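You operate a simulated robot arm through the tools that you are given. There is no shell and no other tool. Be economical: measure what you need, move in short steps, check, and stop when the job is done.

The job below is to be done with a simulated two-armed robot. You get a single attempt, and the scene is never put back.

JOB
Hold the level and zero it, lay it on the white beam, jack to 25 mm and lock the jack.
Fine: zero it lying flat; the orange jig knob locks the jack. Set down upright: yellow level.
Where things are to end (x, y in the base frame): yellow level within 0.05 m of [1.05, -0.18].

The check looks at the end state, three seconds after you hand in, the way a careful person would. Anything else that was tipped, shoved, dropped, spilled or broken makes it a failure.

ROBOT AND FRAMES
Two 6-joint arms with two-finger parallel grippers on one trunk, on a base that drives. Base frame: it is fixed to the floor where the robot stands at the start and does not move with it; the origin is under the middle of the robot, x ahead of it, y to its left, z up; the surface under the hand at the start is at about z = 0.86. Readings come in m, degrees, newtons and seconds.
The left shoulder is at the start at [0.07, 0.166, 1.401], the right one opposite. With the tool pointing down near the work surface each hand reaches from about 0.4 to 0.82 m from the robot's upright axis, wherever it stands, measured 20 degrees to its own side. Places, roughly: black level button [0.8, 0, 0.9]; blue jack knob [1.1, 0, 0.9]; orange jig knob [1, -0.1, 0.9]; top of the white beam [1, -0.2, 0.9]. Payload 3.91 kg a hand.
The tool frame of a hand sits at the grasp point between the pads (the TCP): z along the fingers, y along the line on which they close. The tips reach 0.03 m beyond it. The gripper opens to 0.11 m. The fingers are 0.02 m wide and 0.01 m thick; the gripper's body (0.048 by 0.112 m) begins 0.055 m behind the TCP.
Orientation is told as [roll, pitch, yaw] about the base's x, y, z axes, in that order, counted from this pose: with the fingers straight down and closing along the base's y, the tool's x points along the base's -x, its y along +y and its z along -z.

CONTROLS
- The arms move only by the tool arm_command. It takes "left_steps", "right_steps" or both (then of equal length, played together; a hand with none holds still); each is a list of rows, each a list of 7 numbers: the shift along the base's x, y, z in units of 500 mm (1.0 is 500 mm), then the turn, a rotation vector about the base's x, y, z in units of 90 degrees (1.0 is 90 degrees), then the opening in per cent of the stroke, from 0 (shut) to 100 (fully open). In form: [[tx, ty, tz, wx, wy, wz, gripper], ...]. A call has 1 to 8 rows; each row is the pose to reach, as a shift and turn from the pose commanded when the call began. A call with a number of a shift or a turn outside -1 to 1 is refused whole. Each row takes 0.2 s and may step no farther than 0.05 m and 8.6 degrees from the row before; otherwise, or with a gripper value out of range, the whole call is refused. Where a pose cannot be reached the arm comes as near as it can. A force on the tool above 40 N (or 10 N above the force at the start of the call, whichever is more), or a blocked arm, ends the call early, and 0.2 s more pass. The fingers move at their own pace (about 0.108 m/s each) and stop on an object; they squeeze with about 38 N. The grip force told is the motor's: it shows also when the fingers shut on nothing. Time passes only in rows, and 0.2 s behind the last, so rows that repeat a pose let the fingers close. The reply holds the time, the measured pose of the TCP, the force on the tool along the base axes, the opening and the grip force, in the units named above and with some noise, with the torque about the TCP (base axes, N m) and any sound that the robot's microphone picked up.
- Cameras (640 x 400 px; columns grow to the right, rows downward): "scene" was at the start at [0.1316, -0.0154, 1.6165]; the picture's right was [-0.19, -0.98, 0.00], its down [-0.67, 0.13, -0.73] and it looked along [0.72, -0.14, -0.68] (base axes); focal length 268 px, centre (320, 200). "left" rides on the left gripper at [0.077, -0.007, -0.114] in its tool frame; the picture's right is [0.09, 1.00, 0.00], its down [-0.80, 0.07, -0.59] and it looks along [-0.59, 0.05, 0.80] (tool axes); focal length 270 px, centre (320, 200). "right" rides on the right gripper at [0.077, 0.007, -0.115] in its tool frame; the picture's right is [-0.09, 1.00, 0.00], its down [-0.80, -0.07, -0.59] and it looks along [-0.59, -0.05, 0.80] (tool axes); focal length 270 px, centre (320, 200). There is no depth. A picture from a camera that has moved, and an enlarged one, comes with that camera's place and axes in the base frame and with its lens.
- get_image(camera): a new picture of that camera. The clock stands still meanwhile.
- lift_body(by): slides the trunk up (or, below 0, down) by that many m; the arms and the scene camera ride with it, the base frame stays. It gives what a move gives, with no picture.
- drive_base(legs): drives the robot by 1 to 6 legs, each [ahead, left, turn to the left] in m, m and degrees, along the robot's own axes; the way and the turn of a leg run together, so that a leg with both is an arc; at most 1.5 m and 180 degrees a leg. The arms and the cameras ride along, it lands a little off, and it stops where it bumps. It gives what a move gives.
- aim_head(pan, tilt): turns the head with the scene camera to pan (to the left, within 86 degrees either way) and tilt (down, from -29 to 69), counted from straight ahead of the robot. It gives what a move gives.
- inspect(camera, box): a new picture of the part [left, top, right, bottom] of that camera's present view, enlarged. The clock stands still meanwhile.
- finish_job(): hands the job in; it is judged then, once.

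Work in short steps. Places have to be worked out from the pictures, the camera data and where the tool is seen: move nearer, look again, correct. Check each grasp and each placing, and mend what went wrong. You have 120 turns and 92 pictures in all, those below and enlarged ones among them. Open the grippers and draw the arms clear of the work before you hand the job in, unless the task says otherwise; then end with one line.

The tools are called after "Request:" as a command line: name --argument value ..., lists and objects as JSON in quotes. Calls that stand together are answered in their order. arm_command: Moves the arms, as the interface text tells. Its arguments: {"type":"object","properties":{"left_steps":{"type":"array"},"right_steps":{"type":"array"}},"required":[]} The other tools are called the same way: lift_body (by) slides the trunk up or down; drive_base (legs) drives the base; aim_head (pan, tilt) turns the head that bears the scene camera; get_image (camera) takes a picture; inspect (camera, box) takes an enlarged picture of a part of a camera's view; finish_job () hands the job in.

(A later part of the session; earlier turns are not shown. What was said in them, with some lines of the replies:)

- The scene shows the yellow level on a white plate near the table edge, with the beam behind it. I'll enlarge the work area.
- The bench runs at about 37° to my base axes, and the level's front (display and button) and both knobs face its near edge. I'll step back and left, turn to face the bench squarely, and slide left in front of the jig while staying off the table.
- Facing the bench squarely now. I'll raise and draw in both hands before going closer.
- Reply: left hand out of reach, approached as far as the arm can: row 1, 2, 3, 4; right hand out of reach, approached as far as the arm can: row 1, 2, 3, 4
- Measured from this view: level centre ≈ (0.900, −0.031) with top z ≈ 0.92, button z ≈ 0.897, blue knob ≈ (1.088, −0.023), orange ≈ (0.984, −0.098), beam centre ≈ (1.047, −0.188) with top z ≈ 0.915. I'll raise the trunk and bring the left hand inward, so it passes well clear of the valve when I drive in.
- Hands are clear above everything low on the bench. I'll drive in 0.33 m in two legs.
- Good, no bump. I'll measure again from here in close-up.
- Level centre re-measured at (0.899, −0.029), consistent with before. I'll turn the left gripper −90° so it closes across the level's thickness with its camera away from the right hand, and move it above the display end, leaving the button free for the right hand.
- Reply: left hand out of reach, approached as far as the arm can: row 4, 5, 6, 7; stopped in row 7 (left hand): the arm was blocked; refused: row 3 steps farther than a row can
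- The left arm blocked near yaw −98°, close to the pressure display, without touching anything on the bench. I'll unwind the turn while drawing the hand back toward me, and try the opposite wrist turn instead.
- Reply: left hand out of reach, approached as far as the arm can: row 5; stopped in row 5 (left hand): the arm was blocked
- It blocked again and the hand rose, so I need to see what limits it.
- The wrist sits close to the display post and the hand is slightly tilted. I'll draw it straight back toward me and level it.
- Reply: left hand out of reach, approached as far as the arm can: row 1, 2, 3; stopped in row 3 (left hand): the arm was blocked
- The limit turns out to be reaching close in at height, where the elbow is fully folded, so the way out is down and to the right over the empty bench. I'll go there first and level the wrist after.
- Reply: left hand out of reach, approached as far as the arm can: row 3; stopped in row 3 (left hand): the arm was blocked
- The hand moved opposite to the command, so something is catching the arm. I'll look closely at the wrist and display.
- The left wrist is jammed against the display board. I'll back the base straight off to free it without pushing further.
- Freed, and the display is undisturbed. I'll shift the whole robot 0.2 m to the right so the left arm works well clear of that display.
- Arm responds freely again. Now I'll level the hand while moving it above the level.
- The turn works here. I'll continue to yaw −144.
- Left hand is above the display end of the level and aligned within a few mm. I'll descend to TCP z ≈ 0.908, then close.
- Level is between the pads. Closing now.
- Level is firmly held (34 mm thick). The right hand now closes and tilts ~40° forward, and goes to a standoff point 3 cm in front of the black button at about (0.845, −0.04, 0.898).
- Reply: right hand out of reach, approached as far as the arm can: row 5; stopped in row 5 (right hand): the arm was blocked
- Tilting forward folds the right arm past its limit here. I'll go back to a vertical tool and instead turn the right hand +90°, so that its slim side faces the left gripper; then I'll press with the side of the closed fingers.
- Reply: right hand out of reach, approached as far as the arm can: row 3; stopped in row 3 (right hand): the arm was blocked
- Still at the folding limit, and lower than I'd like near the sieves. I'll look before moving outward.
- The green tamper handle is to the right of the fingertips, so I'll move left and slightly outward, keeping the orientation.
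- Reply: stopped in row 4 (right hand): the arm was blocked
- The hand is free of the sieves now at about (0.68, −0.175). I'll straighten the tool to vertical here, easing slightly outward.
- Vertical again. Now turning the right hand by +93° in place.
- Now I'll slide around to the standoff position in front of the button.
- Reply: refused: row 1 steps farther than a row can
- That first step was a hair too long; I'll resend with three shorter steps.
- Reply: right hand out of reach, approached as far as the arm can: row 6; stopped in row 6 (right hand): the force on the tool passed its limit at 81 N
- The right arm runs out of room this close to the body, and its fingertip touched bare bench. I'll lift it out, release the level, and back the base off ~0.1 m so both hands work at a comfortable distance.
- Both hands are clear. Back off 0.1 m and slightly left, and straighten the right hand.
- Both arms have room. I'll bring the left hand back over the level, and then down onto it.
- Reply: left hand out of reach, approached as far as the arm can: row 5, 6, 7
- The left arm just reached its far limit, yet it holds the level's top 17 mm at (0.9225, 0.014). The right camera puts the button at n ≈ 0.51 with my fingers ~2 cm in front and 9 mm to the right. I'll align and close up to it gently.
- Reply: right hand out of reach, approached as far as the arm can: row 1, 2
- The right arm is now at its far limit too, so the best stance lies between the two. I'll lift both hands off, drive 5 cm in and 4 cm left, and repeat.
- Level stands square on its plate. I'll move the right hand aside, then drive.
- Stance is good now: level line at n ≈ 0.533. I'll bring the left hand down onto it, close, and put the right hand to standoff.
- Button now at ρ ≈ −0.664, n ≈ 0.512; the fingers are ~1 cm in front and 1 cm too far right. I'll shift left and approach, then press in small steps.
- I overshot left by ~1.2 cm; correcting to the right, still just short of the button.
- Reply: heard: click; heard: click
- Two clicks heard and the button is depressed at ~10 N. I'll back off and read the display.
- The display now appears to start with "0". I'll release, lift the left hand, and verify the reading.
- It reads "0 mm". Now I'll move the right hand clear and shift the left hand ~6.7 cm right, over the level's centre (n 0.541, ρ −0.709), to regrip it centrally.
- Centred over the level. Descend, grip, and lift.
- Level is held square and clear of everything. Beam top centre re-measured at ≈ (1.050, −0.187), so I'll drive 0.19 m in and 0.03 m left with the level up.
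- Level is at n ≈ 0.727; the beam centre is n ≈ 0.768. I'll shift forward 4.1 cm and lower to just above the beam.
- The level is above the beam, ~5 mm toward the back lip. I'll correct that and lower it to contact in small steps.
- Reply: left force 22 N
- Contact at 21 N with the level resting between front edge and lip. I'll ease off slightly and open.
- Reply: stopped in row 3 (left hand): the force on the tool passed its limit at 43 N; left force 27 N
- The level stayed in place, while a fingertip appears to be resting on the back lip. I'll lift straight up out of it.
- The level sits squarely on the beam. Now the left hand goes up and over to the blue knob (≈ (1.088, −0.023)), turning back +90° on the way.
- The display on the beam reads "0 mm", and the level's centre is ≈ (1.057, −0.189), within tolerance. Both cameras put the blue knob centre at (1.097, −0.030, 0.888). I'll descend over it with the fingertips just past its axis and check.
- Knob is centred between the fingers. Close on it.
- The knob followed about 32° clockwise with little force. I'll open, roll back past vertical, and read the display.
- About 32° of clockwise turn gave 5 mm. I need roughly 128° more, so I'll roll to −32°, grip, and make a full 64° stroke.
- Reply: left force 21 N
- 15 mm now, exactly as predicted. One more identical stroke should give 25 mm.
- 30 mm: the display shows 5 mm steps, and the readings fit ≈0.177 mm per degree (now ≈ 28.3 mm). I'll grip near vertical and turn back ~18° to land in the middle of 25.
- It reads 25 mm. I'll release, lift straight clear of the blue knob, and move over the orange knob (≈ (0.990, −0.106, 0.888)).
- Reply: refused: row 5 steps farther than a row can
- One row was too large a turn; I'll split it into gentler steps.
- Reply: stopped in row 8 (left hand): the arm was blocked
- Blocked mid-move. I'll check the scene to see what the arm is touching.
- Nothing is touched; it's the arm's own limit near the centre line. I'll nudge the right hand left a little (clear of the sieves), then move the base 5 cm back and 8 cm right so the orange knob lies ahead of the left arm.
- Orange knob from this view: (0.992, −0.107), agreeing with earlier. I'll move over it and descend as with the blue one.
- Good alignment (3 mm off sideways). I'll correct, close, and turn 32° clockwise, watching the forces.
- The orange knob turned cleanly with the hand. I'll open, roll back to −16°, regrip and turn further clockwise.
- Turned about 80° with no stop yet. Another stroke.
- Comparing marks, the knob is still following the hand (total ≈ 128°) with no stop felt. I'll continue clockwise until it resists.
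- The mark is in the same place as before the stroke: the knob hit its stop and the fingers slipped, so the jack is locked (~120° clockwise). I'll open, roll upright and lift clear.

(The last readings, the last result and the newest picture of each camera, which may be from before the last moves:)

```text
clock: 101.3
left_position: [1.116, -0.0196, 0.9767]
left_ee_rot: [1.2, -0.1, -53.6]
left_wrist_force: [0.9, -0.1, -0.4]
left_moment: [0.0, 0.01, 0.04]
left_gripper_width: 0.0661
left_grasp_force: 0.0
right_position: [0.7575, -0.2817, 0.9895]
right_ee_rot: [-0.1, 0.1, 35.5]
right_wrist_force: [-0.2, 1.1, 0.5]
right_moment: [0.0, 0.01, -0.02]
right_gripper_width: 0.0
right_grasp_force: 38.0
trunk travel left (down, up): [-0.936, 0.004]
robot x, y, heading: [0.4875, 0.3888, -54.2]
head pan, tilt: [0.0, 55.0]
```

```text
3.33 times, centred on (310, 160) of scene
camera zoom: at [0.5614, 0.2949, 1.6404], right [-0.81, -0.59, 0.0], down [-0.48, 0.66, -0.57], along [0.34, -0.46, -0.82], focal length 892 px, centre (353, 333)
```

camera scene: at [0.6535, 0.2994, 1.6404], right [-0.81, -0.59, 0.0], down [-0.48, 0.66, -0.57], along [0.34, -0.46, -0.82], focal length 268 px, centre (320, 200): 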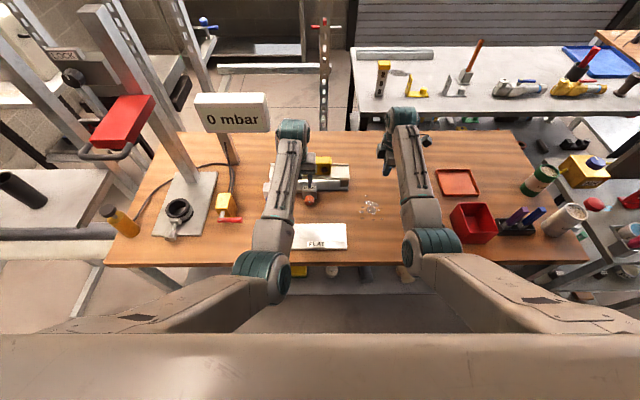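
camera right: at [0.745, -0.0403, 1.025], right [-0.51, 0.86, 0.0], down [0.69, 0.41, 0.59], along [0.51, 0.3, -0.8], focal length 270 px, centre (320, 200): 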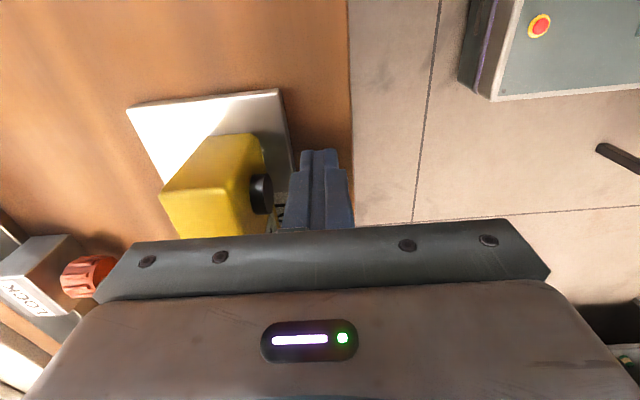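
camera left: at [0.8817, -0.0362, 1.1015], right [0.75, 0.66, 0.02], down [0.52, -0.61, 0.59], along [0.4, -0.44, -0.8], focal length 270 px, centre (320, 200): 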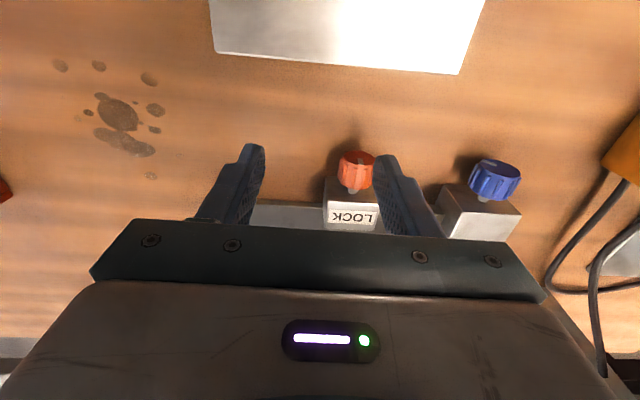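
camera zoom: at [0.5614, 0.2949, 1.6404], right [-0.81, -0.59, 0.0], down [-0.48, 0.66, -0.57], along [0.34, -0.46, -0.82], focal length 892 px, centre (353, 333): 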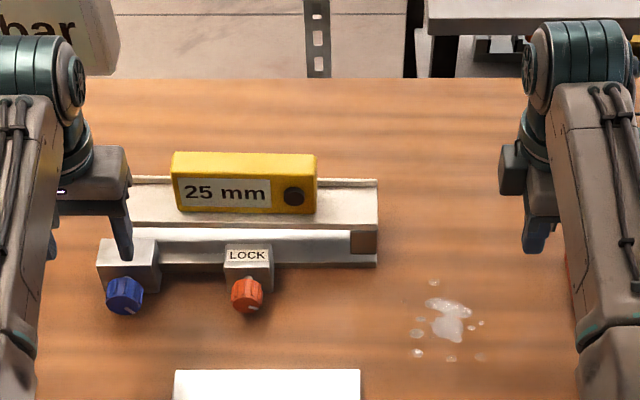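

Still 25 mm after locking, with nothing disturbed. I'll open the right gripper, raise the left slightly, and back the robot away to leave the work clear.

Request:
arm_command --left_steps '[[0, 0, 0.03, 0, 0, 0, 80], [0, 0, 0.05, 0, 0, 0, 100]]' --right_steps '[[0, 0, 0, 0, 0, 0, 50], [0, 0, 0, 0, 0, 0, 100]]'

Request:
drive_base --legs '[[-0.3, 0, 0]]'

Request:
get_image --camera "scene"

Request:
inspect --camera "scene" --box '[220, 60, 480, 200]'

```text
clock: 101.9
left_position: [1.1151, -0.0199, 1.0039]
left_ee_rot: [1.1, 0.0, -53.6]
left_wrist_force: [0.3, -0.2, 1.2]
left_moment: [-0.01, -0.01, 0.01]
left_gripper_width: 0.1102
left_grasp_force: 0.0
right_position: [0.7576, -0.2812, 0.9893]
right_ee_rot: [-0.1, 0.1, 35.5]
right_wrist_force: [0.4, 0.3, -0.8]
right_moment: [0.0, 0.0, -0.01]
right_gripper_width: 0.11
right_grasp_force: 0.0
trunk travel left (down, up): [-0.936, 0.004]
robot x, y, heading: [0.4892, 0.3941, -53.7]
head pan, tilt: [0.0, 55.0]
```

```text
clock: 103.9
left_position: [0.9451, 0.216, 1.0018]
left_ee_rot: [1.4, 0.0, -53.4]
left_wrist_force: [-0.2, -0.7, 0.2]
left_moment: [0.02, 0.03, 0.01]
left_gripper_width: 0.1101
left_grasp_force: 0.1
right_position: [0.5889, -0.0441, 0.9898]
right_ee_rot: [0.0, 0.0, 35.6]
right_wrist_force: [0.9, -0.1, -0.5]
right_moment: [0.01, 0.02, -0.02]
right_gripper_width: 0.11
right_grasp_force: 0.0
trunk travel left (down, up): [-0.936, 0.004]
robot x, y, heading: [0.3129, 0.6258, -53.6]
head pan, tilt: [0.0, 55.0]
```

```text
16 pictures are left
camera scene: at [0.3889, 0.5281, 1.6402], right [-0.81, -0.59, 0.0], down [-0.49, 0.66, -0.57], along [0.34, -0.46, -0.82], focal length 268 px, centre (320, 200)
```

scene: 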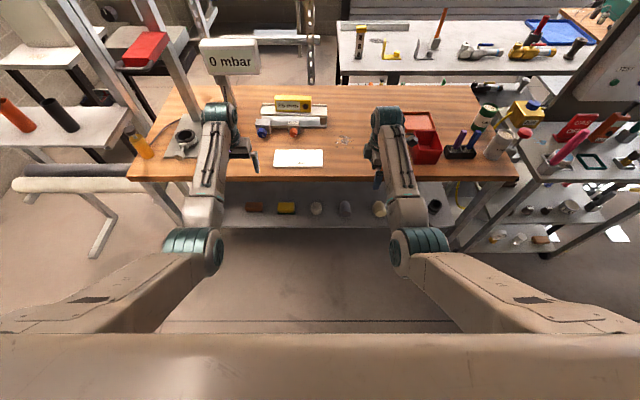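

```text
2.46 times, centred on (350, 130) of scene
camera zoom: at [0.3889, 0.5281, 1.6402], right [-0.81, -0.59, 0.0], down [-0.49, 0.66, -0.57], along [0.34, -0.46, -0.82], focal length 659 px, centre (246, 372)
```

zoom: 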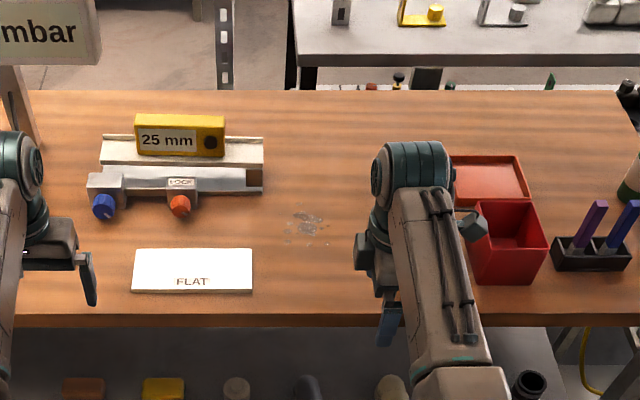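

The level stands upright on the beam at 25 mm, the jack is locked, both grippers are open and both arms are clear of the work. Handing in.

Request:
finish_job

```text
The job is handed in.
```

The level was held and zeroed flat (0 mm). It now stands upright on the white beam at about (1.06, −0.19) and reads 25 mm. The orange knob is turned clockwise to its stop to lock the jack, and both arms are clear.
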